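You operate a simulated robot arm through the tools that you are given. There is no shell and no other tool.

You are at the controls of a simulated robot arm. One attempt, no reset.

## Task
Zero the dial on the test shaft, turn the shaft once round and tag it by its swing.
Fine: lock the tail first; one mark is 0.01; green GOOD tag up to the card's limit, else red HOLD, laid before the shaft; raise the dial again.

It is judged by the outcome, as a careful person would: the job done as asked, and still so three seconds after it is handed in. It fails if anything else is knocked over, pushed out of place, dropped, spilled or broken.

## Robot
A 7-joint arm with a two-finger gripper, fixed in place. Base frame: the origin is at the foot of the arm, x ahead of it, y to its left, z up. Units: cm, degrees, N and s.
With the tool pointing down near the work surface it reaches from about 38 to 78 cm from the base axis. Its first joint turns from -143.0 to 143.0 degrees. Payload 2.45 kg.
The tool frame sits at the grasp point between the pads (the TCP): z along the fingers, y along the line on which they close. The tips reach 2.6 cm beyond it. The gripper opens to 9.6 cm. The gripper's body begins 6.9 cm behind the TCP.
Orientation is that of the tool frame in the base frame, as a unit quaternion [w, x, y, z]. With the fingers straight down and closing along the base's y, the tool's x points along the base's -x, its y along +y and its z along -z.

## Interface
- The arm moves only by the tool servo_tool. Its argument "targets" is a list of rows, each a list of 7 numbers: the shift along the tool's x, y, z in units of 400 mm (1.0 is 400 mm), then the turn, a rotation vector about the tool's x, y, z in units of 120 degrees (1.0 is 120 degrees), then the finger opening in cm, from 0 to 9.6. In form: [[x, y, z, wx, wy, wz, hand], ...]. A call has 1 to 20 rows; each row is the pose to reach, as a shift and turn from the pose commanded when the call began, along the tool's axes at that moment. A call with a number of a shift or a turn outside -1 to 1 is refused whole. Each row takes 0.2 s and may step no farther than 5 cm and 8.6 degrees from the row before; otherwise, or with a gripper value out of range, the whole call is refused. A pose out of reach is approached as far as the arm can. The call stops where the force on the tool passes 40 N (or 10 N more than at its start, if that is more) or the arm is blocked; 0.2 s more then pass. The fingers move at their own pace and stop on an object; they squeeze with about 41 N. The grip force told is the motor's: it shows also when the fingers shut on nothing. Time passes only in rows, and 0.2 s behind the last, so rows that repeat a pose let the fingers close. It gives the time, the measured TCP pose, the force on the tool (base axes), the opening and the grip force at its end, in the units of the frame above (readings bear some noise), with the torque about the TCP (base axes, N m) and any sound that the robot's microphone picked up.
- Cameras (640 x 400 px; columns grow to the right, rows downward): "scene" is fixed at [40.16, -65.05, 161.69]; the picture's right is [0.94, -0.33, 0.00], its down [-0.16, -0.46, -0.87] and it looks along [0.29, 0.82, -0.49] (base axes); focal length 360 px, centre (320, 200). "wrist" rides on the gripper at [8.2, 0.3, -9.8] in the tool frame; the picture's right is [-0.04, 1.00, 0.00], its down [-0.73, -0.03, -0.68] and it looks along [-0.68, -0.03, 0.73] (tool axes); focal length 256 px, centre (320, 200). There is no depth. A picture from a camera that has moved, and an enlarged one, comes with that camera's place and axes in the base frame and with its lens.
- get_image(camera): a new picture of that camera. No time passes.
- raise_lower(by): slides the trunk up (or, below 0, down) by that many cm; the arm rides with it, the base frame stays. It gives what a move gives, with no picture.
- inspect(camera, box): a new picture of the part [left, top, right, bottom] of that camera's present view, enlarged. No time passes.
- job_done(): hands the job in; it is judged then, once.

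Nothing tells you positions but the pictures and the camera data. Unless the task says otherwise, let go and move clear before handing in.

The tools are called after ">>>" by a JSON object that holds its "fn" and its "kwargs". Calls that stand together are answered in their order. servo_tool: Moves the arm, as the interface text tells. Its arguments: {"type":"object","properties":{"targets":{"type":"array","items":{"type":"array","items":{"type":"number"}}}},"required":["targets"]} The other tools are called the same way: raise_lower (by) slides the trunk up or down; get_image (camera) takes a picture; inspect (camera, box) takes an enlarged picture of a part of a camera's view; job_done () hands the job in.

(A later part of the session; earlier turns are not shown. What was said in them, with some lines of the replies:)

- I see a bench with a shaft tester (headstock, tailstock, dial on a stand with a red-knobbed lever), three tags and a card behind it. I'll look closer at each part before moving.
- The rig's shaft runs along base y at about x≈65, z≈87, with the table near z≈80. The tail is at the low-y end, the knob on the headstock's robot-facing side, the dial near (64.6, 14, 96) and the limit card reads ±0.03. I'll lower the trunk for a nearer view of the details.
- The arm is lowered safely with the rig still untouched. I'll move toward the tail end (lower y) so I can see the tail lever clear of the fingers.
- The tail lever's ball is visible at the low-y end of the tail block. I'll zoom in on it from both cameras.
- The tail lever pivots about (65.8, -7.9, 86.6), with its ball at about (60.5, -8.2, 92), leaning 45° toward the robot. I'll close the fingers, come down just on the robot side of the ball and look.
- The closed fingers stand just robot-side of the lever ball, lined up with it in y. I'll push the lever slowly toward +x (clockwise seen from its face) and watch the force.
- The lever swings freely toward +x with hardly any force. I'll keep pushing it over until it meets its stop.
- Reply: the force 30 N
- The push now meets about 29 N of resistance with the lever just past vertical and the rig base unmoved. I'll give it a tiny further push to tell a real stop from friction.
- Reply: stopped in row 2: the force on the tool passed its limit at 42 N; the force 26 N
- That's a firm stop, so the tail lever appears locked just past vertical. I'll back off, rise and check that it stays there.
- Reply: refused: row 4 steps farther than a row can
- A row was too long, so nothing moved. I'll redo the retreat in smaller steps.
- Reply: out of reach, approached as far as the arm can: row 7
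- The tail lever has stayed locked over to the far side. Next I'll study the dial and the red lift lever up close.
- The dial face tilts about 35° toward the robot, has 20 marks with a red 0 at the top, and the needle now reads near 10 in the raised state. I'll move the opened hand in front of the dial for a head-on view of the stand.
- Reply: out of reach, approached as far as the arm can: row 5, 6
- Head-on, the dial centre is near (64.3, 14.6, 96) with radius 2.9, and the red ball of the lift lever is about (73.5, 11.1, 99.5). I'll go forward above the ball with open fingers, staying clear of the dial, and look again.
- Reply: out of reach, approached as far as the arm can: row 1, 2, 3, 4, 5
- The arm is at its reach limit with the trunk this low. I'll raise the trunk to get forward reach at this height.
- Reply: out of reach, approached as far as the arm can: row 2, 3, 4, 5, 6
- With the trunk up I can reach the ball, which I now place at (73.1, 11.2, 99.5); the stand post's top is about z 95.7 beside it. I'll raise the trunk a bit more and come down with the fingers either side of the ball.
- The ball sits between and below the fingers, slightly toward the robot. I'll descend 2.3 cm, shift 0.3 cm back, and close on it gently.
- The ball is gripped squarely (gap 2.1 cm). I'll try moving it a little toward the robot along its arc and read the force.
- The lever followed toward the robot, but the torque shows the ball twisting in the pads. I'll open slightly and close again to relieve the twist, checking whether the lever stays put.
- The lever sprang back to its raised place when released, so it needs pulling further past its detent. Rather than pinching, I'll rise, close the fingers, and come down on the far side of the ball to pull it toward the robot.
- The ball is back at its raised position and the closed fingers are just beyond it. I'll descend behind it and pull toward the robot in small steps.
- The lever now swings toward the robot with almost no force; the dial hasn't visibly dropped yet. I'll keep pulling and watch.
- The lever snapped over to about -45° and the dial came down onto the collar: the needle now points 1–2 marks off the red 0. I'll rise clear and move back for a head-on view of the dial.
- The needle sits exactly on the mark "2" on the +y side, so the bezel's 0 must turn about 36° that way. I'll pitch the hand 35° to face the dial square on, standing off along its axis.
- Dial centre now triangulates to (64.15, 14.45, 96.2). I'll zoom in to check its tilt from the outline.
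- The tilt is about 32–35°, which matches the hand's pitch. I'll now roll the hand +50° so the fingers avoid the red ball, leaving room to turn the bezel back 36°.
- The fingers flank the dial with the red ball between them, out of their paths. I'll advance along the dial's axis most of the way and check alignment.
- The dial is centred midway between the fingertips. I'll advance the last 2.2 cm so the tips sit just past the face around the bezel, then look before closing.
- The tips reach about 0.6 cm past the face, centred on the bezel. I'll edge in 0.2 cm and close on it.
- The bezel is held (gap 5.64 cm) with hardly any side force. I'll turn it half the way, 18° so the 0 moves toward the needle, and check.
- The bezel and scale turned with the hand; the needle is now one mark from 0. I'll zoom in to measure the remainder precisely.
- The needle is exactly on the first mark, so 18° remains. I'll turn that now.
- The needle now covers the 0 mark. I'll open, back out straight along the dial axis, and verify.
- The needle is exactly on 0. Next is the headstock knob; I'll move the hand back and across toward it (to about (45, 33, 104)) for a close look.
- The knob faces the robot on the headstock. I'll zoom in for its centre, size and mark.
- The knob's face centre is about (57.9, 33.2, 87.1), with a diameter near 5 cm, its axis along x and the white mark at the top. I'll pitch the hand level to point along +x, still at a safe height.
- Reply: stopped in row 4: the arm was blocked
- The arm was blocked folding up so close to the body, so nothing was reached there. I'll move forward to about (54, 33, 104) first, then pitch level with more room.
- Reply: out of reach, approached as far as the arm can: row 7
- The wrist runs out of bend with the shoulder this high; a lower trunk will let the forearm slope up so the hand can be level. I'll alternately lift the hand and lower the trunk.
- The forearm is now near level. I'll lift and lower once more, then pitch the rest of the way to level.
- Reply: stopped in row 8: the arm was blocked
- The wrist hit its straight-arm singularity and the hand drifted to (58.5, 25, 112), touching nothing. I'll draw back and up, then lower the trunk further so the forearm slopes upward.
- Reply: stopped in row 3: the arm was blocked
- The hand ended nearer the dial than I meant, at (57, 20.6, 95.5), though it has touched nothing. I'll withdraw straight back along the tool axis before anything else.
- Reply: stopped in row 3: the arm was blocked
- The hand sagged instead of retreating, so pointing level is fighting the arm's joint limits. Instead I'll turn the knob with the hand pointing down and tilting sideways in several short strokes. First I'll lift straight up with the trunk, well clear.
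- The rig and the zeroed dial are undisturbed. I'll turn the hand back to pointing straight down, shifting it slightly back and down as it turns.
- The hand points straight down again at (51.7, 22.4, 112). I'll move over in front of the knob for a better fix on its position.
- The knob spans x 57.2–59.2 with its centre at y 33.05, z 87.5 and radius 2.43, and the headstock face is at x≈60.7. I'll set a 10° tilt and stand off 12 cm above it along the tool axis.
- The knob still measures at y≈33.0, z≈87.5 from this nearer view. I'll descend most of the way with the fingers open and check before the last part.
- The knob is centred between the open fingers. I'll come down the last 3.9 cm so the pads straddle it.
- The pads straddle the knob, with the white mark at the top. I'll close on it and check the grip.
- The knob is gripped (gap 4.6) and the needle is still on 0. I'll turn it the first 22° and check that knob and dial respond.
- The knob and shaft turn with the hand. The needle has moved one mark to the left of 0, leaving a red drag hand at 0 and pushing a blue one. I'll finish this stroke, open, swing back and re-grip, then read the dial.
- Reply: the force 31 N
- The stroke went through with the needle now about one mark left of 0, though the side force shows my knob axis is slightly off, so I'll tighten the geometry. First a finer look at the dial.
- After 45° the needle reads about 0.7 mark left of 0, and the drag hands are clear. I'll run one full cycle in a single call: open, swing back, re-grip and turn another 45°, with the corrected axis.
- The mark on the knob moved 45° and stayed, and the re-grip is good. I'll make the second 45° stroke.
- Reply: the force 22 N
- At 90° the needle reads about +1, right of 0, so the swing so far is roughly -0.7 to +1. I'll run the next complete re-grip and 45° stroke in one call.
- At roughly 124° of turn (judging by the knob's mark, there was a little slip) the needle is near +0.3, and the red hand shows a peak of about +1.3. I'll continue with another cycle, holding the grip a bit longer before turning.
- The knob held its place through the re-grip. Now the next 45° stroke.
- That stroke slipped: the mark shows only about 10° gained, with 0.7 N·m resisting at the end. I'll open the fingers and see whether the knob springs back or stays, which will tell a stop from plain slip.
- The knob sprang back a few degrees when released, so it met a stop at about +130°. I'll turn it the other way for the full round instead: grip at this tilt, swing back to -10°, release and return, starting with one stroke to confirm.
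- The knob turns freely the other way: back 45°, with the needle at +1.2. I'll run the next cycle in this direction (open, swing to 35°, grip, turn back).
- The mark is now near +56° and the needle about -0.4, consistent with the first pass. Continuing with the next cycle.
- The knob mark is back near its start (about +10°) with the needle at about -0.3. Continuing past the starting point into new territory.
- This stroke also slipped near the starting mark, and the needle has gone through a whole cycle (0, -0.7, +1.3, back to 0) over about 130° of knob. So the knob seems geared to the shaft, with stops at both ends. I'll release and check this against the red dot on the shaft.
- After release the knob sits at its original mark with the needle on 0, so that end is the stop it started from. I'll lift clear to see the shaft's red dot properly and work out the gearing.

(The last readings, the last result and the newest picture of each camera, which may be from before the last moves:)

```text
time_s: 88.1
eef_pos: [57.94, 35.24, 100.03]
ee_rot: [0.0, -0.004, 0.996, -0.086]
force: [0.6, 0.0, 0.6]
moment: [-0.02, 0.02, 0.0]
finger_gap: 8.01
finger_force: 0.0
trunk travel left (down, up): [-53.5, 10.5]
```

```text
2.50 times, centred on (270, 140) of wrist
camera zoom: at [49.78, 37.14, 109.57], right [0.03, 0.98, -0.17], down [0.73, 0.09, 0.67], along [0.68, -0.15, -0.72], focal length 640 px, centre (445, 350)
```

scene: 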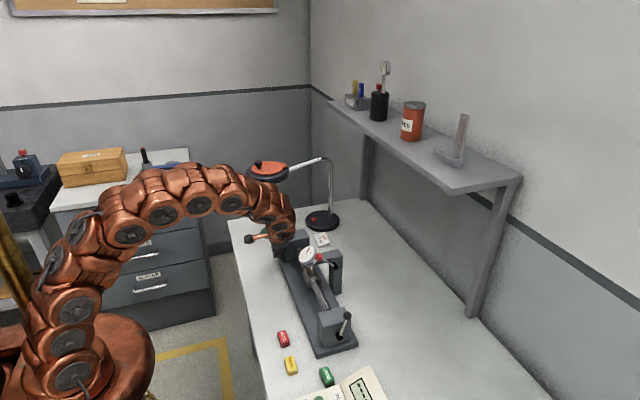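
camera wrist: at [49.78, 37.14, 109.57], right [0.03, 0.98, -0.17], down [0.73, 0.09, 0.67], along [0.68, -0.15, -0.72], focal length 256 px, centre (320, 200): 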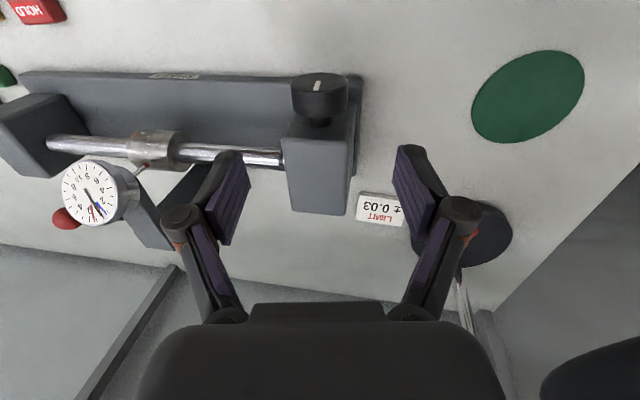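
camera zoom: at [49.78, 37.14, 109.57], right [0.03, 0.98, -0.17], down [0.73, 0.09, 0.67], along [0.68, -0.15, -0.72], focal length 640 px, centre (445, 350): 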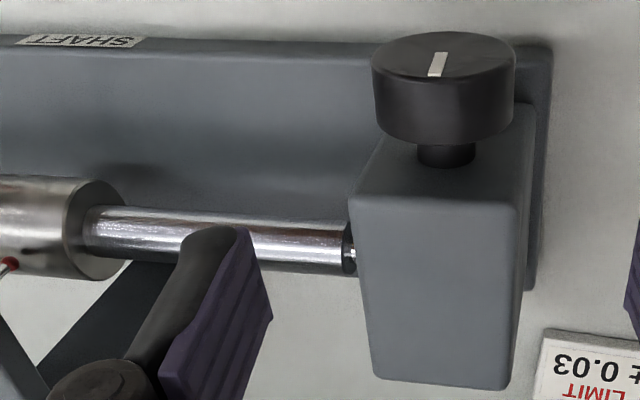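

A finger hides the stretch of shaft with the dot. I'll close the fingers so they move aside in the picture.

>>> {"fn": "servo_tool", "kwargs": {"targets": [[0, 0, 0, 0, 0, 0, 4], [0, 0, 0, 0, 0, 0, 0], [0, 0, 0, 0, 0, 0, 0], [0, 0, 0, 0, 0, 0, 0]]}}

>>> {"fn": "inspect", "kwargs": {"camera": "wrist", "box": [130, 60, 370, 220]}}

>>> {"fn": "inspect", "kwargs": {"camera": "wrist", "box": [40, 140, 160, 240]}}

```text
time_s: 89.1
eef_pos: [57.99, 35.01, 99.91]
ee_rot: [0.0, -0.004, 0.996, -0.086]
force: [-0.5, 0.6, 0.9]
moment: [0.03, 0.01, 0.0]
finger_gap: 0.0
finger_force: 10.5
trunk travel left (down, up): [-53.5, 10.5]
```

```text
2.50 times, centred on (250, 140) of wrist
camera zoom: at [49.79, 37.14, 109.53], right [0.03, 0.98, -0.17], down [0.73, 0.09, 0.67], along [0.68, -0.15, -0.72], focal length 640 px, centre (495, 350)
```

zoom: 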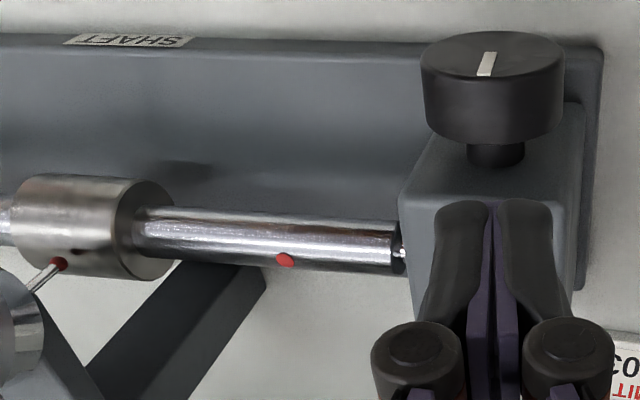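

```text
4.00 times, centred on (100, 190) of wrist
camera zoom: at [49.79, 37.14, 109.53], right [0.03, 0.98, -0.17], down [0.73, 0.09, 0.67], along [0.68, -0.15, -0.72], focal length 1024 px, centre (1200, 240)
```

zoom: 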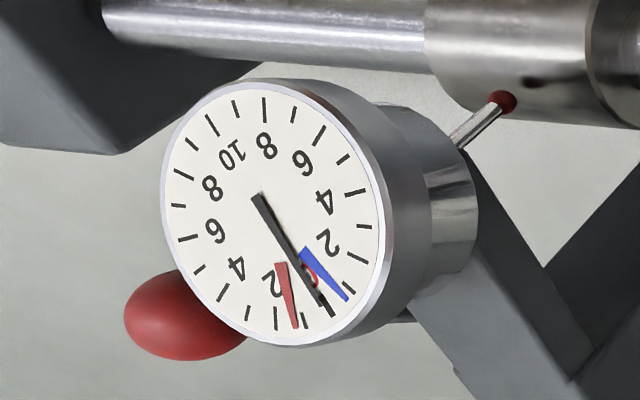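

The evidence fits: the knob runs between two stops about 150° apart (roughly 2.5:1), the shaft went just over one full round, and the needle repeated its start phase. The drag hands read about -0.65 and +1.35 marks. I'll move in front of the dial for a square-on reading.

>>> {"fn": "servo_tool", "kwargs": {"targets": [[0.025, -0.08, -0.06, -0.02, 0, 0, 4], [0.05, -0.18, -0.09, -0.04, 0, 0, 8], [0.075, -0.28, -0.115, -0.06, 0, 0, 9.6], [0.1, -0.38, -0.13, -0.0833, 0, 0, 9.6], [0.125, -0.47, -0.145, -0.0833, 0, 0, 9.6], [0.15, -0.55, -0.157, -0.0833, 0, 0, 9.6]]}}

>>> {"fn": "get_image", "kwargs": {"camera": "wrist"}}

>>> {"fn": "inspect", "kwargs": {"camera": "wrist", "box": [280, 150, 370, 225]}}

```text
time_s: 90.5
eef_pos: [52.27, 14.37, 109.72]
ee_rot: [-0.001, -0.004, 1.0, 0.002]
force: [0.2, -0.5, -0.4]
moment: [-0.05, 0.02, 0.02]
finger_gap: 9.63
finger_force: 0.1
trunk travel left (down, up): [-53.5, 10.5]
```

```text
taken
camera wrist: at [44.04, 14.81, 119.61], right [0.03, 1.0, 0.0], down [0.73, -0.02, 0.68], along [0.68, -0.02, -0.74], focal length 256 px, centre (320, 200)
```

wrist: 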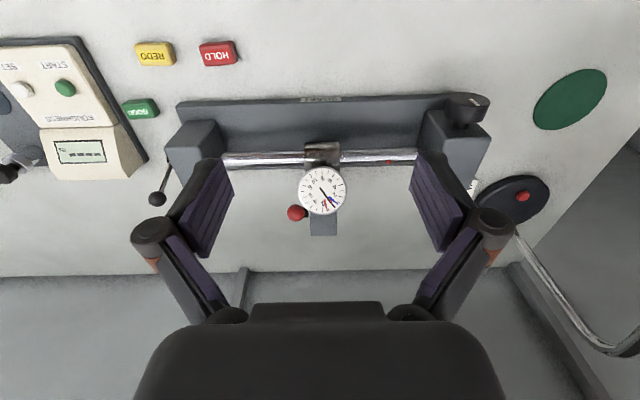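

```text
5.33 times, centred on (325, 188) of wrist
camera zoom: at [44.04, 14.81, 119.61], right [0.03, 1.0, 0.0], down [0.73, -0.02, 0.68], along [0.68, -0.02, -0.74], focal length 1365 px, centre (293, 267)
```

zoom: 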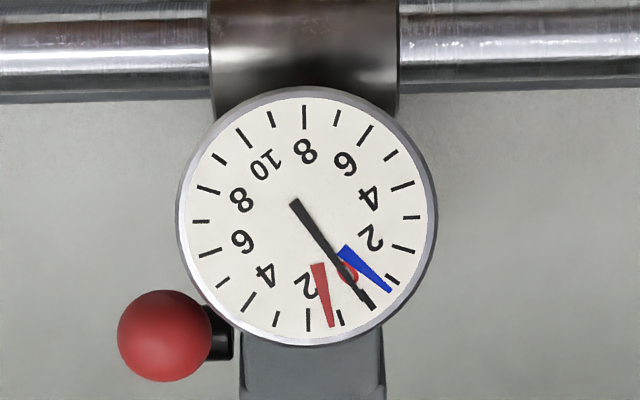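

Square-on: the needle is back on 0, blue is at about -0.65 and red at about +1.4, i.e. at most 0.014 off zero against ±0.03, so the shaft is GOOD. Next I'll raise the dial: close the fingers and come down on the robot side of the red ball, keeping clear of the dial rim.

>>> {"fn": "servo_tool", "kwargs": {"targets": [[0, -0.03, 0, 0, 0, 0, 0], [-0.03, -0.07, 0, 0, 0, 0, 0], [-0.1, -0.1055, 0, 0, 0, 0, 0], [-0.17, -0.1055, 0.03, 0, 0, 0, 0], [-0.22, -0.1055, 0.08, 0, 0, 0, 0], [-0.25, -0.1055, 0.14, 0, 0, 0, 0], [-0.253, -0.1055, 0.18, 0, 0, 0, 0]]}}

>>> {"fn": "get_image", "kwargs": {"camera": "wrist"}}

>>> {"fn": "inspect", "kwargs": {"camera": "scene", "box": [280, 210, 380, 290]}}

```text
time_s: 92.1
eef_pos: [62.46, 10.37, 102.5]
ee_rot: [0.0, -0.004, 1.0, 0.001]
force: [0.7, -1.3, 1.6]
moment: [0.03, 0.01, -0.01]
finger_gap: 0.0
finger_force: 28.6
trunk travel left (down, up): [-53.5, 10.5]
```

```text
taken
camera wrist: at [54.21, 10.6, 112.31], right [0.03, 1.0, 0.0], down [0.73, -0.03, 0.68], along [0.68, -0.02, -0.74], focal length 256 px, centre (320, 200)
```

wrist: 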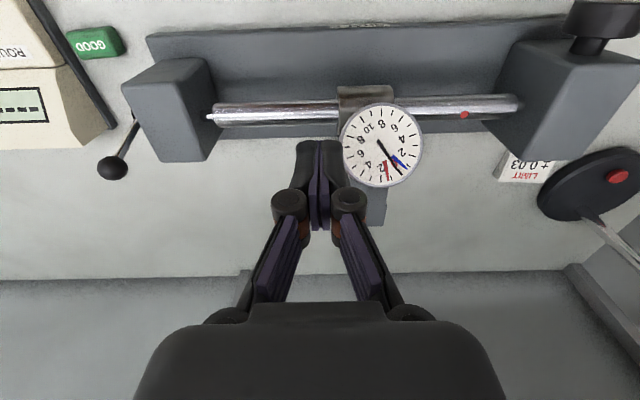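

```text
5.00 times, centred on (330, 250) of scene
camera zoom: at [40.16, -65.05, 161.69], right [0.94, -0.33, 0.0], down [-0.16, -0.46, -0.87], along [0.29, 0.82, -0.49], focal length 1802 px, centre (270, -50)
```

zoom: 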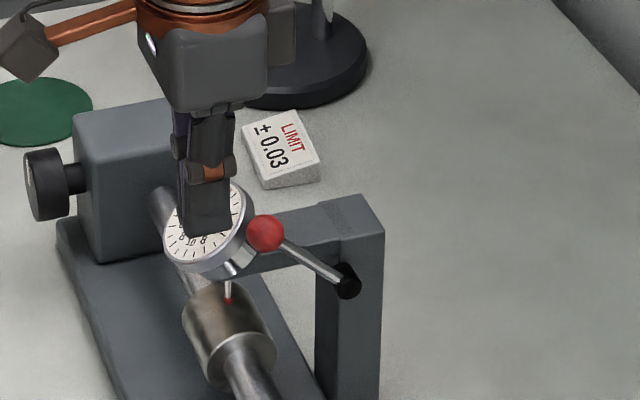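

The fingers are beside the dial with a small clearance, and the ball is ahead of them. I'll shift 0.2 cm further from the dial, descend and begin pushing the ball away.

>>> {"fn": "servo_tool", "kwargs": {"targets": [[0, -0.005, 0.03, 0, 0, 0, 0], [0, -0.005, 0.06, 0, 0, 0, 0], [0, -0.005, 0.077, 0, 0, 0, 0], [-0.015, -0.005, 0.077, 0, 0, 0, 0], [-0.03, -0.005, 0.077, 0, 0, 0, 0], [-0.045, -0.005, 0.077, 0, 0, 0, 0], [-0.055, -0.005, 0.077, 0, 0, 0, 0], [-0.065, -0.005, 0.077, 0, 0, 0, 0]]}}

>>> {"fn": "get_image", "kwargs": {"camera": "wrist"}}

>>> {"fn": "inspect", "kwargs": {"camera": "scene", "box": [280, 210, 380, 290]}}

```text
time_s: 93.9
eef_pos: [65.05, 10.16, 99.44]
ee_rot: [0.0, -0.004, 1.0, 0.002]
force: [0.1, 0.8, -0.1]
moment: [0.02, 0.0, 0.0]
finger_gap: 0.0
finger_force: 28.1
trunk travel left (down, up): [-53.5, 10.5]
```

```text
taken
camera wrist: at [56.9, 10.43, 109.29], right [0.03, 1.0, 0.0], down [0.73, -0.03, 0.68], along [0.68, -0.02, -0.73], focal length 256 px, centre (320, 200)
```

wrist: 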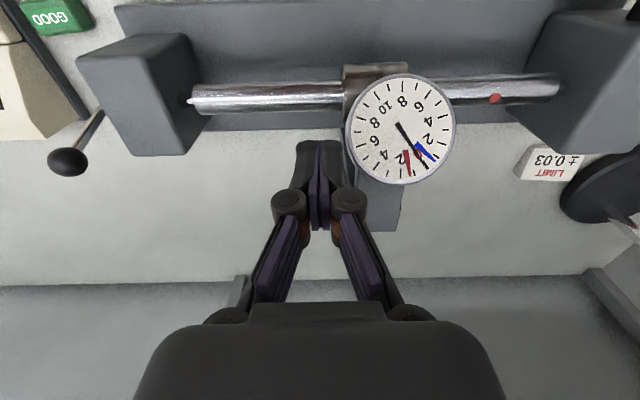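

```text
5.00 times, centred on (330, 250) of scene
camera zoom: at [40.16, -65.05, 161.69], right [0.94, -0.33, 0.0], down [-0.16, -0.46, -0.87], along [0.29, 0.82, -0.49], focal length 1802 px, centre (270, -50)
```

zoom: 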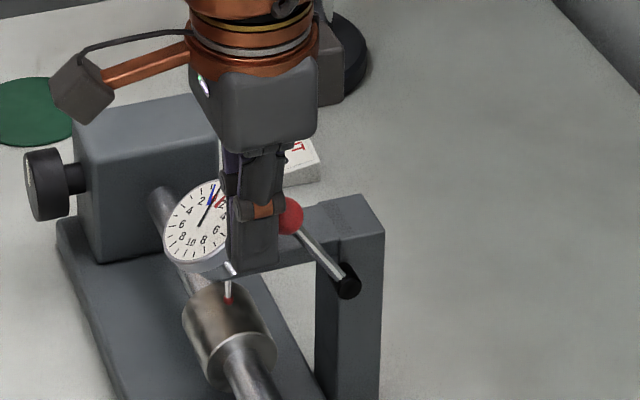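

The ball is moving up its arc with almost no force. I'll keep pushing until the lever snaps over to its raised position.

>>> {"fn": "servo_tool", "kwargs": {"targets": [[-0.01, 0, 0, 0, 0, 0, 0], [-0.02, 0, 0, 0, 0, 0, 0], [-0.03, 0, 0, 0, 0, 0, 0], [-0.04, 0, 0, 0, 0, 0, 0], [-0.05, 0, 0, 0, 0, 0, 0], [-0.06, 0, 0, 0, 0, 0, 0], [-0.07, 0, 0, 0, 0, 0, 0], [-0.08, 0, 0, 0, 0, 0, 0], [-0.09, 0, 0, 0, 0, 0, 0], [-0.1, 0, 0, 0, 0, 0, 0], [-0.11, 0, 0, 0, 0, 0, 0], [-0.12, 0, 0, 0, 0, 0, 0]]}}

>>> {"fn": "get_image", "kwargs": {"camera": "wrist"}}

>>> {"fn": "inspect", "kwargs": {"camera": "scene", "box": [280, 210, 380, 290]}}

```text
time_s: 96.5
eef_pos: [69.86, 10.1, 99.47]
ee_rot: [0.0, -0.004, 1.0, 0.002]
force: [0.2, 0.2, 0.3]
moment: [0.03, 0.01, 0.02]
finger_gap: 0.01
finger_force: 28.9
trunk travel left (down, up): [-53.5, 10.5]
```

```text
taken
camera wrist: at [61.66, 10.45, 109.25], right [0.03, 1.0, 0.0], down [0.73, -0.03, 0.68], along [0.68, -0.02, -0.73], focal length 256 px, centre (320, 200)
```

wrist: 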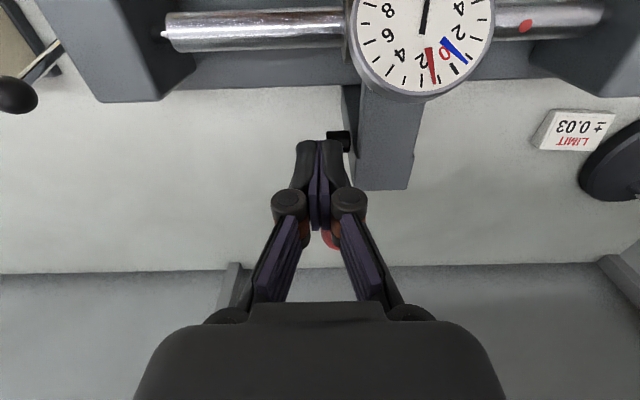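

```text
5.00 times, centred on (330, 250) of scene
camera zoom: at [40.16, -65.05, 161.69], right [0.94, -0.33, 0.0], down [-0.16, -0.46, -0.87], along [0.29, 0.82, -0.49], focal length 1802 px, centre (270, -50)
```

zoom: 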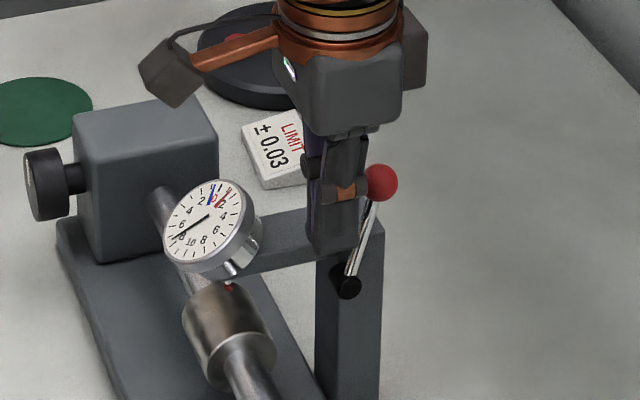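

The lever has snapped back to its raised place and the dial is up, with its needle back around 8–10. Now the tag: I'll rise clear and move over toward the green GOOD tag to look at it and its neighbours.

>>> {"fn": "servo_tool", "kwargs": {"targets": [[0.01, 0, -0.1, 0, 0, 0, 0], [0.04, 0, -0.2, 0, 0, 0, 2], [0.13, -0.06, -0.2, 0, 0, 0, 5], [0.21, -0.14, -0.2, 0, 0, 0, 8], [0.29, -0.22, -0.2, 0, 0, 0, 8], [0.36, -0.31, -0.2, 0, 0, 0, 8], [0.42, -0.41, -0.2, 0, 0, 0, 8], [0.45, -0.52, -0.18, 0, 0, 0, 8], [0.45, -0.58, -0.12, 0, 0, 0, 8]]}}

>>> {"fn": "get_image", "kwargs": {"camera": "wrist"}}

>>> {"fn": "inspect", "kwargs": {"camera": "scene", "box": [260, 220, 400, 320]}}

```text
time_s: 98.5
eef_pos: [52.07, -12.97, 104.19]
ee_rot: [-0.001, -0.004, 1.0, 0.001]
force: [0.2, -0.3, -0.6]
moment: [0.0, 0.0, -0.01]
finger_gap: 7.99
finger_force: 0.3
trunk travel left (down, up): [-53.5, 10.5]
```

```text
taken
camera wrist: at [43.82, -12.71, 114.06], right [0.03, 1.0, 0.0], down [0.73, -0.03, 0.68], along [0.68, -0.02, -0.73], focal length 256 px, centre (320, 200)
```

wrist: 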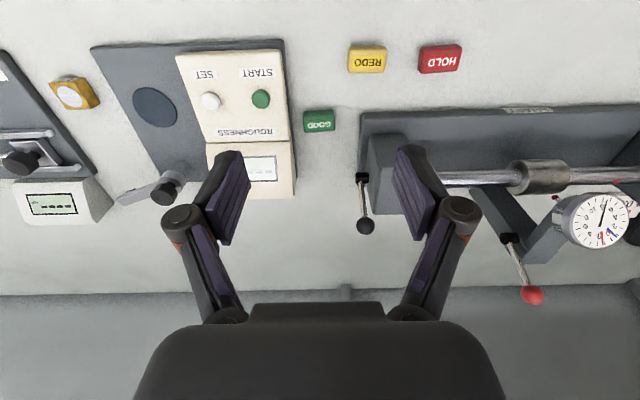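

```text
4.00 times, centred on (330, 270) of scene
camera zoom: at [40.16, -65.05, 161.69], right [0.94, -0.33, 0.0], down [-0.16, -0.46, -0.87], along [0.29, 0.82, -0.49], focal length 1442 px, centre (280, -80)
```

zoom: 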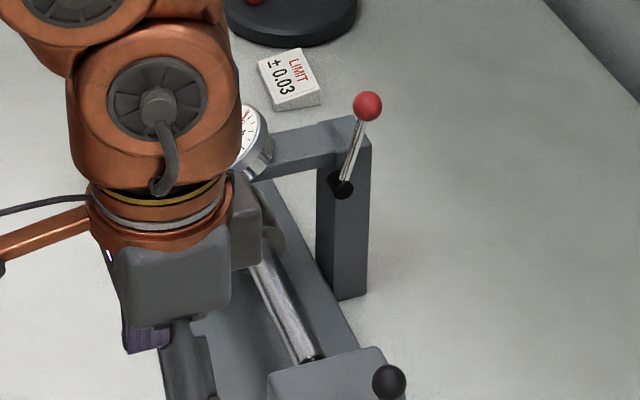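

The GOOD tag lies between the roughness gauge and the tail end. I'll zoom in to measure it and the gaps.

>>> {"fn": "inspect", "kwargs": {"camera": "wrist", "box": [260, 70, 390, 170]}}

>>> {"fn": "inspect", "kwargs": {"camera": "scene", "box": [270, 320, 400, 400]}}

```text
4.00 times, centred on (325, 120) of wrist
camera zoom: at [43.82, -12.71, 114.06], right [0.03, 1.0, 0.0], down [0.73, -0.03, 0.68], along [0.68, -0.02, -0.73], focal length 1024 px, centre (300, 520)
```

zoom: 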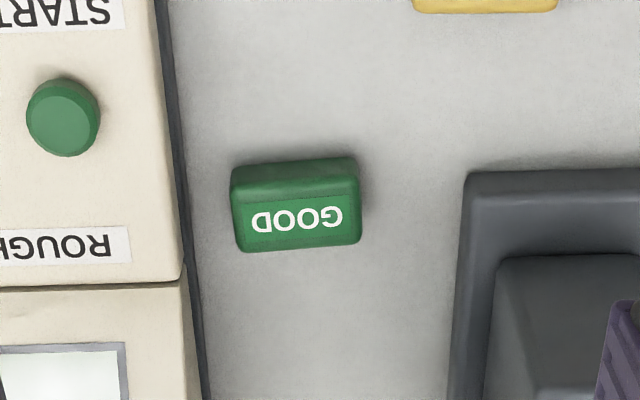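

```text
4.92 times, centred on (335, 360) of scene
camera zoom: at [40.16, -65.05, 161.69], right [0.94, -0.33, 0.0], down [-0.16, -0.46, -0.87], along [0.29, 0.82, -0.49], focal length 1775 px, centre (246, -588)
```

zoom: 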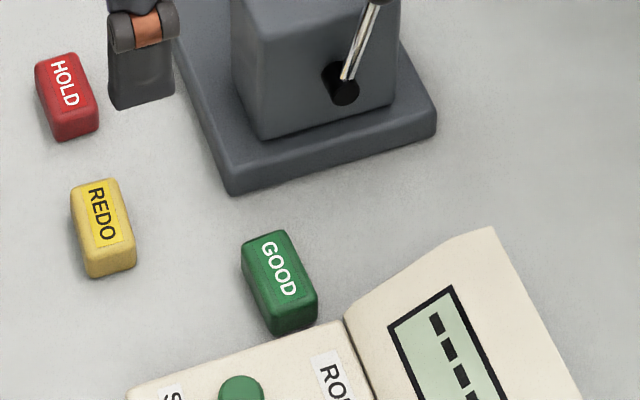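

The tag is about 4.3 × 2.3 × 2 cm at (59.9, -13.2), with the gauge close on its -y side, so I'll grip it across x with the camera turned to the -y side. I'll rotate the hand -95° at this safe height first.

>>> {"fn": "servo_tool", "kwargs": {"targets": [[0, 0, 0, 0, 0, -0.0658, 7], [0, 0, 0, 0, 0, -0.1315, 6], [0, 0, 0, 0, 0, -0.1973, 5.5], [0, 0, 0, 0, 0, -0.263, 5], [0, 0, 0, 0, 0, -0.3288, 5], [0, 0, 0, 0, 0, -0.3945, 5], [0, 0, 0, 0, 0, -0.4603, 5], [0, 0, 0, 0, 0, -0.526, 5], [0, 0, 0, 0, 0, -0.5918, 5], [0, 0, 0, 0, 0, -0.6575, 5], [0, 0, 0, 0, 0, -0.7233, 5], [0, 0, 0, 0, 0, -0.789, 5]]}}

>>> {"fn": "get_image", "kwargs": {"camera": "wrist"}}

>>> {"fn": "get_image", "kwargs": {"camera": "scene"}}

```text
time_s: 101.1
eef_pos: [51.88, -13.07, 104.25]
ee_rot: [-0.001, 0.739, -0.674, -0.002]
force: [0.6, 0.3, 0.1]
moment: [0.01, 0.01, 0.04]
finger_gap: 5.01
finger_force: 0.1
trunk travel left (down, up): [-53.5, 10.5]
```

```text
taken
camera wrist: at [52.35, -21.24, 113.95], right [-1.0, -0.05, 0.0], down [-0.04, 0.73, 0.68], along [-0.04, 0.68, -0.73], focal length 256 px, centre (320, 200)
```

wrist: 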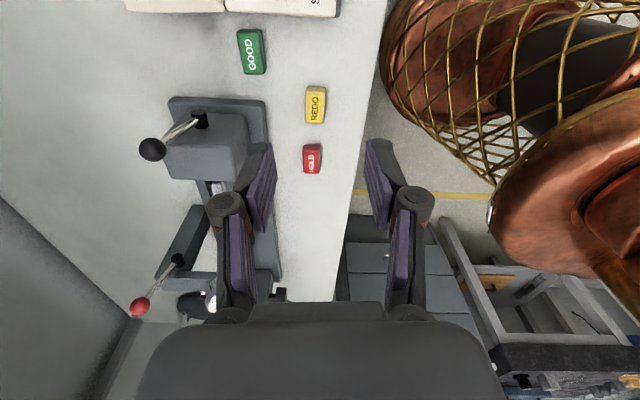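

```text
taken
```

scene: 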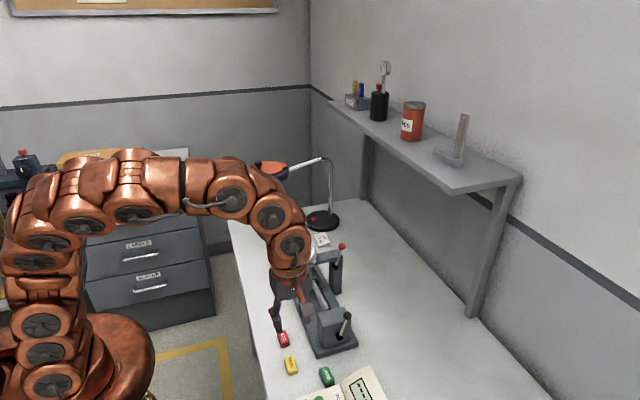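

The hand is turned with the camera on the -y side. I'll move over the GOOD tag and part-way down, then check alignment.

>>> {"fn": "servo_tool", "kwargs": {"targets": [[0.006, -0.05, 0.06, 0, 0, 0, 5], [0.012, -0.1, 0.12, 0, 0, 0, 5], [0.018, -0.15, 0.18, 0, 0, 0, 5], [0.0238, -0.197, 0.25, 0, 0, 0, 5]]}}

>>> {"fn": "get_image", "kwargs": {"camera": "wrist"}}

>>> {"fn": "inspect", "kwargs": {"camera": "scene", "box": [270, 310, 400, 400]}}

```text
time_s: 102.1
eef_pos: [59.94, -13.36, 94.22]
ee_rot: [-0.001, 0.739, -0.674, -0.001]
force: [0.1, -0.5, 0.3]
moment: [0.01, -0.02, -0.02]
finger_gap: 4.98
finger_force: 0.0
trunk travel left (down, up): [-53.5, 10.5]
```

```text
taken
camera wrist: at [60.24, -21.53, 104.13], right [-1.0, -0.05, 0.0], down [-0.04, 0.73, 0.68], along [-0.04, 0.68, -0.73], focal length 256 px, centre (320, 200)
```

wrist: 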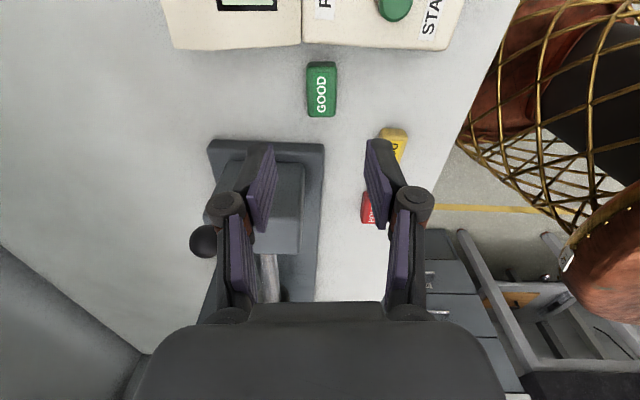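

```text
4.44 times, centred on (335, 355) of scene
camera zoom: at [40.16, -65.05, 161.69], right [0.94, -0.33, 0.0], down [-0.16, -0.46, -0.87], along [0.29, 0.82, -0.49], focal length 1602 px, centre (253, -489)
```

zoom: 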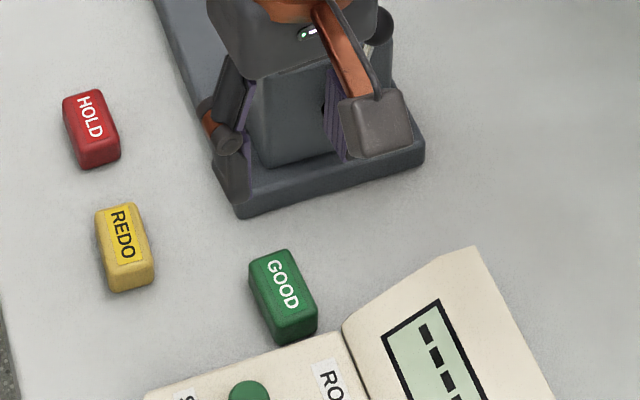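

The tag is centred between the fingers. The gauge stands only a few cm high, so the camera clears it; I'll descend so the tips reach just above the table and look before closing.

>>> {"fn": "servo_tool", "kwargs": {"targets": [[0, 0.002, 0.09, 0, 0, 0, 5], [0, 0.004, 0.17, 0, 0, 0, 5], [0, 0.004, 0.23, 0, 0, 0, 5], [0, 0.004, 0.265, 0, 0, 0, 5]]}}

>>> {"fn": "get_image", "kwargs": {"camera": "wrist"}}

>>> {"fn": "inspect", "kwargs": {"camera": "scene", "box": [270, 310, 400, 400]}}

```text
time_s: 103.1
eef_pos: [59.75, -13.33, 83.61]
ee_rot: [-0.001, 0.738, -0.675, -0.002]
force: [-0.4, 0.5, 0.3]
moment: [0.0, -0.03, 0.0]
finger_gap: 5.0
finger_force: 0.0
trunk travel left (down, up): [-53.5, 10.5]
```

```text
taken
camera wrist: at [60.1, -21.47, 93.34], right [-1.0, -0.05, 0.0], down [-0.04, 0.73, 0.68], along [-0.03, 0.68, -0.73], focal length 256 px, centre (320, 200)
```

wrist: 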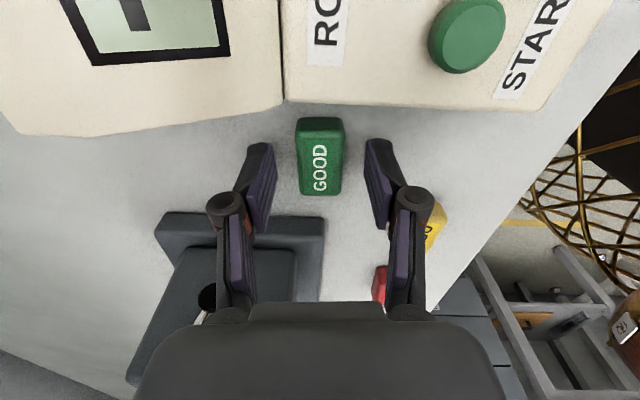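

```text
4.44 times, centred on (335, 355) of scene
camera zoom: at [40.16, -65.05, 161.69], right [0.94, -0.33, 0.0], down [-0.16, -0.46, -0.87], along [0.29, 0.82, -0.49], focal length 1602 px, centre (253, -489)
```

zoom: 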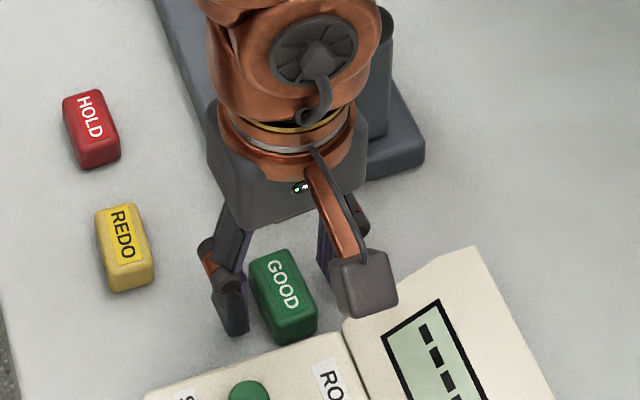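

The tag is squarely between the fingers. I'll go down the last half centimetre and close on it.

>>> {"fn": "servo_tool", "kwargs": {"targets": [[0, 0, 0.0125, 0, 0, 0, 5], [0, 0, 0.0125, 0, 0, 0, 3.5], [0, 0, 0.0125, 0, 0, 0, 2.4], [0, 0, 0.0125, 0, 0, 0, 1.9], [0, 0, 0.0125, 0, 0, 0, 1.9], [0, 0, 0.0125, 0, 0, 0, 1.9]]}}

>>> {"fn": "get_image", "kwargs": {"camera": "wrist"}}

```text
time_s: 104.5
eef_pos: [59.75, -13.35, 82.97]
ee_rot: [-0.002, 0.737, -0.675, -0.001]
force: [-0.3, 0.4, 0.4]
moment: [0.01, 0.0, 0.0]
finger_gap: 2.47
finger_force: 40.9
trunk travel left (down, up): [-53.5, 10.5]
```

```text
taken
camera wrist: at [60.13, -21.45, 92.89], right [-1.0, -0.05, 0.0], down [-0.04, 0.73, 0.68], along [-0.03, 0.68, -0.73], focal length 256 px, centre (320, 200)
```

wrist: 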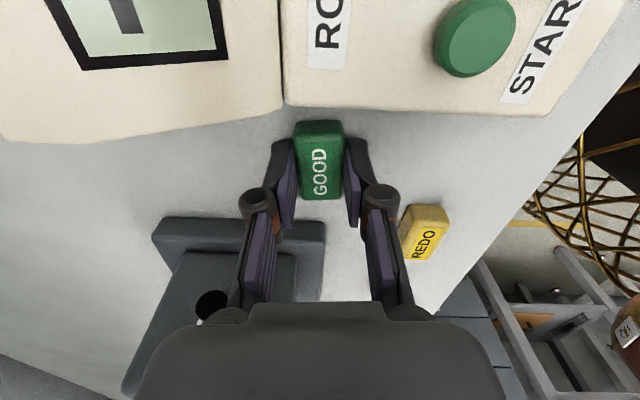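

The tag is gripped (gap 2.5 cm). I'll lift it straight up.

>>> {"fn": "servo_tool", "kwargs": {"targets": [[0, 0, -0.04, 0, 0, 0, 1.9], [0, 0, -0.12, 0, 0, 0, 1.9], [0, 0, -0.21, 0, 0, 0, 1.9], [0, 0, -0.31, 0, 0, 0, 1.9], [0, 0, -0.42, 0, 0, 0, 1.9]]}}

>>> {"fn": "get_image", "kwargs": {"camera": "wrist"}}

>>> {"fn": "get_image", "kwargs": {"camera": "scene"}}

```text
time_s: 105.7
eef_pos: [59.55, -13.48, 100.1]
ee_rot: [-0.001, 0.738, -0.675, -0.003]
force: [0.6, 0.2, -0.4]
moment: [0.0, 0.04, -0.01]
finger_gap: 2.48
finger_force: 41.3
trunk travel left (down, up): [-53.5, 10.5]
```

```text
taken
camera wrist: at [59.95, -21.6, 109.87], right [-1.0, -0.05, 0.0], down [-0.03, 0.73, 0.68], along [-0.04, 0.68, -0.73], focal length 256 px, centre (320, 200)
```

wrist: 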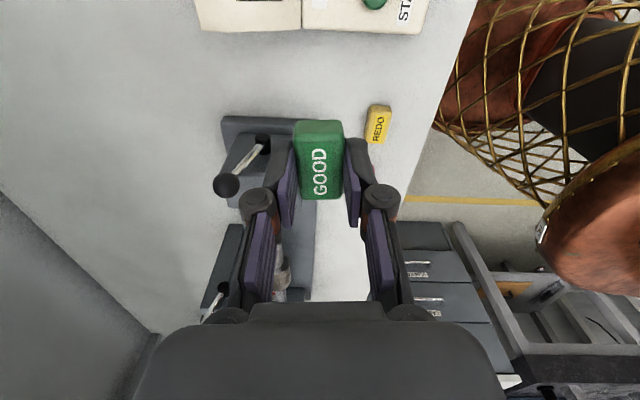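

```text
taken
```

scene: 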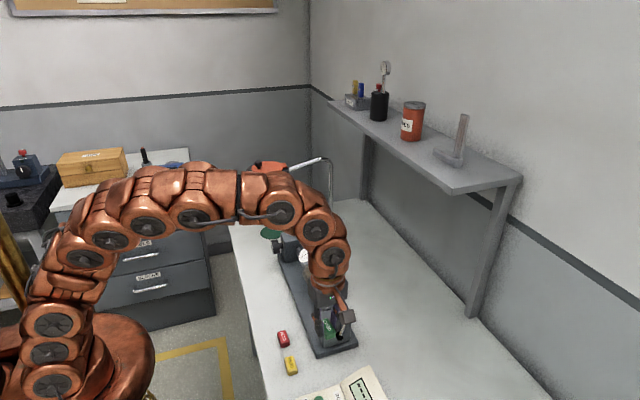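

The tag is held well above everything. I'll carry it back toward the robot and along to in front of the shaft's middle at about (53.2, 14.5).

>>> {"fn": "servo_tool", "kwargs": {"targets": [[-0.05, 0.05, 0, 0, 0, 0, 1.9], [-0.14, 0.0945, 0, 0, 0, 0, 1.9], [-0.25, 0.0945, 0, 0, 0, 0, 1.9], [-0.365, 0.0945, 0, 0, 0, 0, 1.9], [-0.48, 0.0945, 0, 0, 0, 0, 1.9], [-0.595, 0.0945, 0, 0, 0, 0, 1.9], [-0.711, 0.0945, 0, 0, 0, 0, 1.9]]}}

>>> {"fn": "get_image", "kwargs": {"camera": "wrist"}}

>>> {"fn": "inspect", "kwargs": {"camera": "scene", "box": [230, 200, 390, 320]}}

```text
time_s: 107.3
eef_pos: [53.34, 14.74, 99.9]
ee_rot: [-0.001, 0.738, -0.675, -0.003]
force: [-0.5, -0.6, -0.7]
moment: [0.05, 0.0, 0.03]
finger_gap: 2.49
finger_force: 40.9
trunk travel left (down, up): [-53.5, 10.5]
```

```text
taken
camera wrist: at [53.71, 6.63, 109.7], right [-1.0, -0.05, 0.0], down [-0.04, 0.73, 0.68], along [-0.03, 0.68, -0.73], focal length 256 px, centre (320, 200)
```

wrist: 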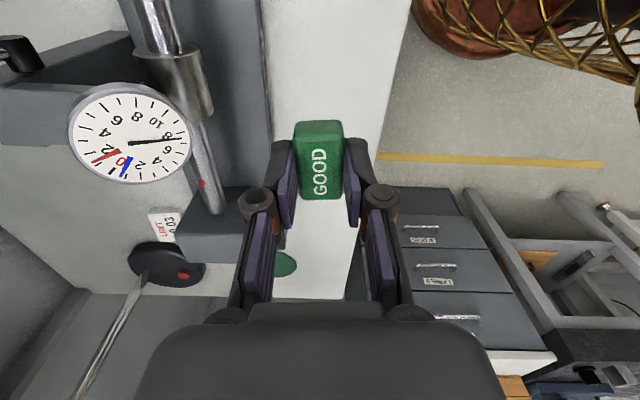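

```text
3.33 times, centred on (310, 260) of scene
camera zoom: at [40.16, -65.05, 161.69], right [0.94, -0.33, 0.0], down [-0.16, -0.46, -0.87], along [0.29, 0.82, -0.49], focal length 1202 px, centre (353, 0)
```

zoom: 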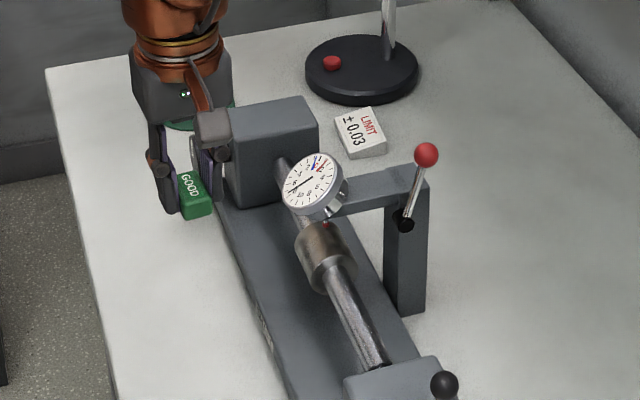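

The tag is in front of the shaft and clear of the rig base (front edge x≈59). I'll lower it gently to the table.

>>> {"fn": "servo_tool", "kwargs": {"targets": [[0, 0, 0.1, 0, 0, 0, 1.9], [0, 0, 0.2, 0, 0, 0, 1.9], [0, 0, 0.3, 0, 0, 0, 1.9], [0, 0, 0.37, 0, 0, 0, 1.9], [0, 0, 0.4, 0, 0, 0, 1.9], [0, 0, 0.412, 0, 0, 0, 1.9], [0, 0, 0.418, 0, 0, 0, 1.9]]}}

>>> {"fn": "get_image", "kwargs": {"camera": "wrist"}}

>>> {"fn": "inspect", "kwargs": {"camera": "scene", "box": [230, 220, 350, 310]}}

```text
time_s: 108.9
eef_pos: [53.43, 14.84, 83.22]
ee_rot: [-0.001, 0.738, -0.675, -0.001]
force: [0.1, 1.1, 0.6]
moment: [0.0, 0.01, 0.01]
finger_gap: 2.46
finger_force: 40.8
trunk travel left (down, up): [-53.5, 10.5]
```

```text
taken
camera wrist: at [53.84, 6.59, 93.0], right [-1.0, -0.05, 0.0], down [-0.04, 0.73, 0.68], along [-0.03, 0.68, -0.73], focal length 256 px, centre (320, 200)
```

wrist: 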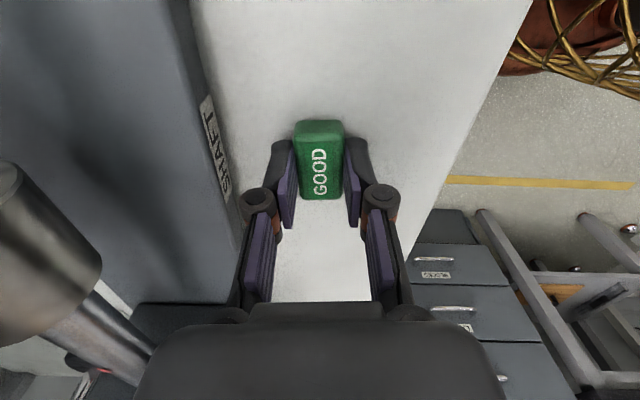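

```text
4.44 times, centred on (290, 265) of scene
camera zoom: at [40.16, -65.05, 161.69], right [0.94, -0.33, 0.0], down [-0.16, -0.46, -0.87], along [0.29, 0.82, -0.49], focal length 1602 px, centre (453, -89)
```

zoom: 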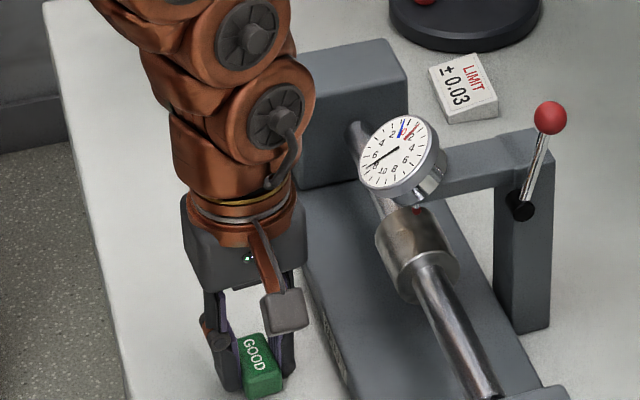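

The tag is a couple of mm above the table beside the SHAFT label. I'll touch it down, open slowly and rise.

>>> {"fn": "servo_tool", "kwargs": {"targets": [[0, 0, 0.003, 0, 0, 0, 1.9], [0, 0, 0.006, 0, 0, 0, 1.9], [0, 0, 0.006, 0, 0, 0, 2.8], [0, 0, 0.006, 0, 0, 0, 3.6], [0, 0, 0.006, 0, 0, 0, 4.6], [0, 0, 0.006, 0, 0, 0, 4.8]]}}

>>> {"fn": "get_image", "kwargs": {"camera": "wrist"}}

```text
time_s: 110.3
eef_pos: [53.42, 14.6, 83.05]
ee_rot: [-0.001, 0.738, -0.675, -0.001]
force: [0.0, -0.4, 0.7]
moment: [0.0, -0.02, -0.01]
finger_gap: 4.8
finger_force: 0.0
trunk travel left (down, up): [-53.5, 10.5]
```

```text
taken
camera wrist: at [53.81, 6.58, 92.83], right [-1.0, -0.05, 0.0], down [-0.04, 0.73, 0.68], along [-0.03, 0.68, -0.73], focal length 256 px, centre (320, 200)
```

wrist: 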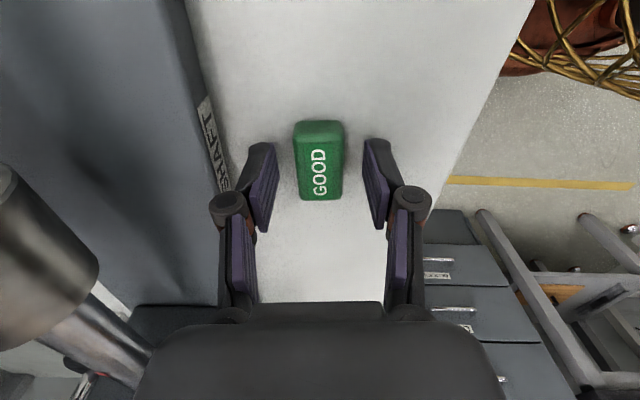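

The tag lies flat in front of the shaft and is released. I'll rise straight up, move clear and check the whole scene.

>>> {"fn": "servo_tool", "kwargs": {"targets": [[0, 0, -0.05, 0, 0, 0, 4.8], [0, 0, -0.15, 0, 0, 0, 4.8], [0, 0, -0.26, 0, 0, 0, 4.8], [0, 0, -0.37, 0, 0, 0, 4.8], [0, 0.06, -0.47, 0, 0, 0, 4.8], [0, 0.14, -0.55, 0, 0, 0, 4.8], [0, 0.22, -0.6, 0, 0, 0, 4.8]]}}

>>> {"fn": "get_image", "kwargs": {"camera": "scene"}}

>>> {"fn": "inspect", "kwargs": {"camera": "scene", "box": [230, 220, 390, 400]}}

>>> {"fn": "get_image", "kwargs": {"camera": "wrist"}}

```text
time_s: 111.9
eef_pos: [44.75, 13.61, 107.09]
ee_rot: [-0.002, 0.738, -0.675, -0.001]
force: [1.0, 0.3, -0.6]
moment: [-0.03, 0.02, -0.03]
finger_gap: 4.8
finger_force: 0.1
trunk travel left (down, up): [-53.5, 10.5]
```

```text
taken
```

scene: 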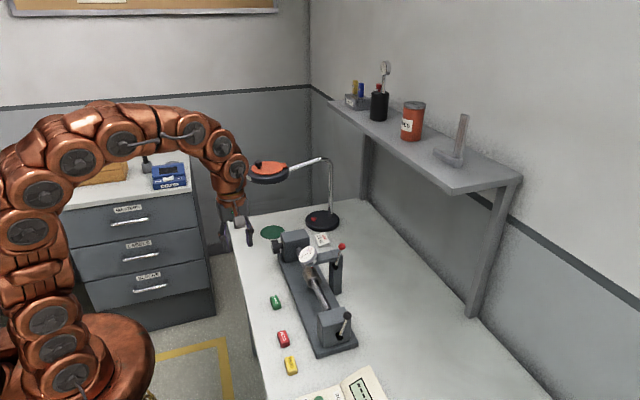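

```text
2.22 times, centred on (310, 310) of scene
camera zoom: at [40.16, -65.05, 161.69], right [0.94, -0.33, 0.0], down [-0.16, -0.46, -0.87], along [0.29, 0.82, -0.49], focal length 801 px, centre (342, -44)
```

zoom: 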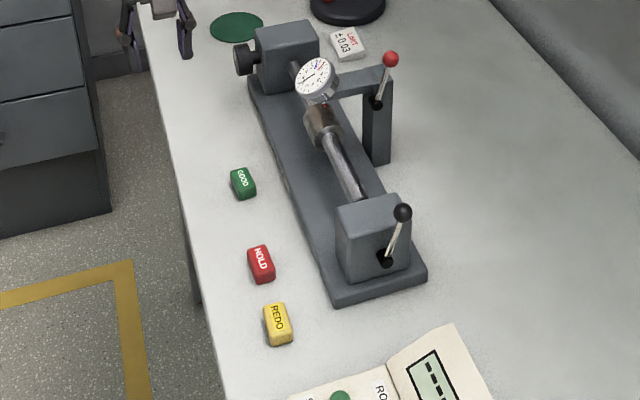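

```text
taken
camera wrist: at [45.15, 5.56, 116.83], right [-1.0, -0.05, 0.0], down [-0.04, 0.73, 0.68], along [-0.03, 0.68, -0.73], focal length 256 px, centre (320, 200)
```

wrist: 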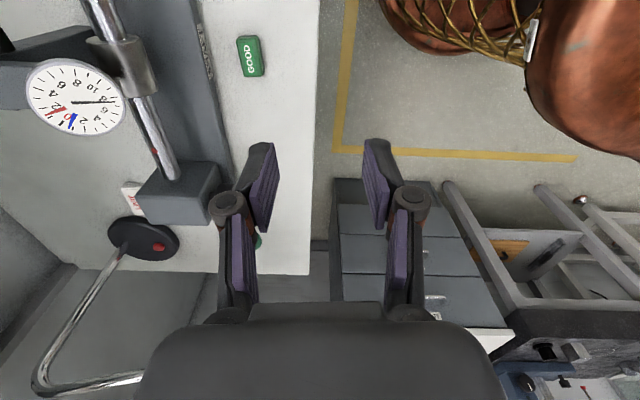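

Everything looks right: the GOOD tag lies flat before the shaft, the dial is raised with the red lever up and the tail lever is locked. The other tags, card, lamp and gauge are where they started, and the hand is empty and clear. I'm handing the job in.

>>> {"fn": "job_done", "kwargs": {}}

```text
The job is handed in.
```

The shaft passed: its swing ran from about -0.007 to +0.014, inside the card's ±0.03, so I laid the green GOOD tag before it. The job is handed in, but I have not seen the verdict.

- **Tail:** I locked it first. The lever went to a firm stop and stayed there.
- **Zero:** With the dial lowered onto the shaft, I turned the bezel until the needle sat on 0.
- **Full turn:** I turned the knob to its far stop and back. The needle ran through a whole cycle and came back past 0 in the same direction, which I took as just over one round. I did not confirm this against the red dot on the shaft.
- **Swing:** I read it from the dial's two drag hands, looking square on, with the needle back on 0.
- **Finish:** The dial is raised again, and the tag lies flat in front of the shaft by its label. The hand is empty and clear. The other tags, card, lamp and gauge looked undisturbed in the last pictures.

The knob slipped in the fingers at both ends of its travel, where it met its stops.
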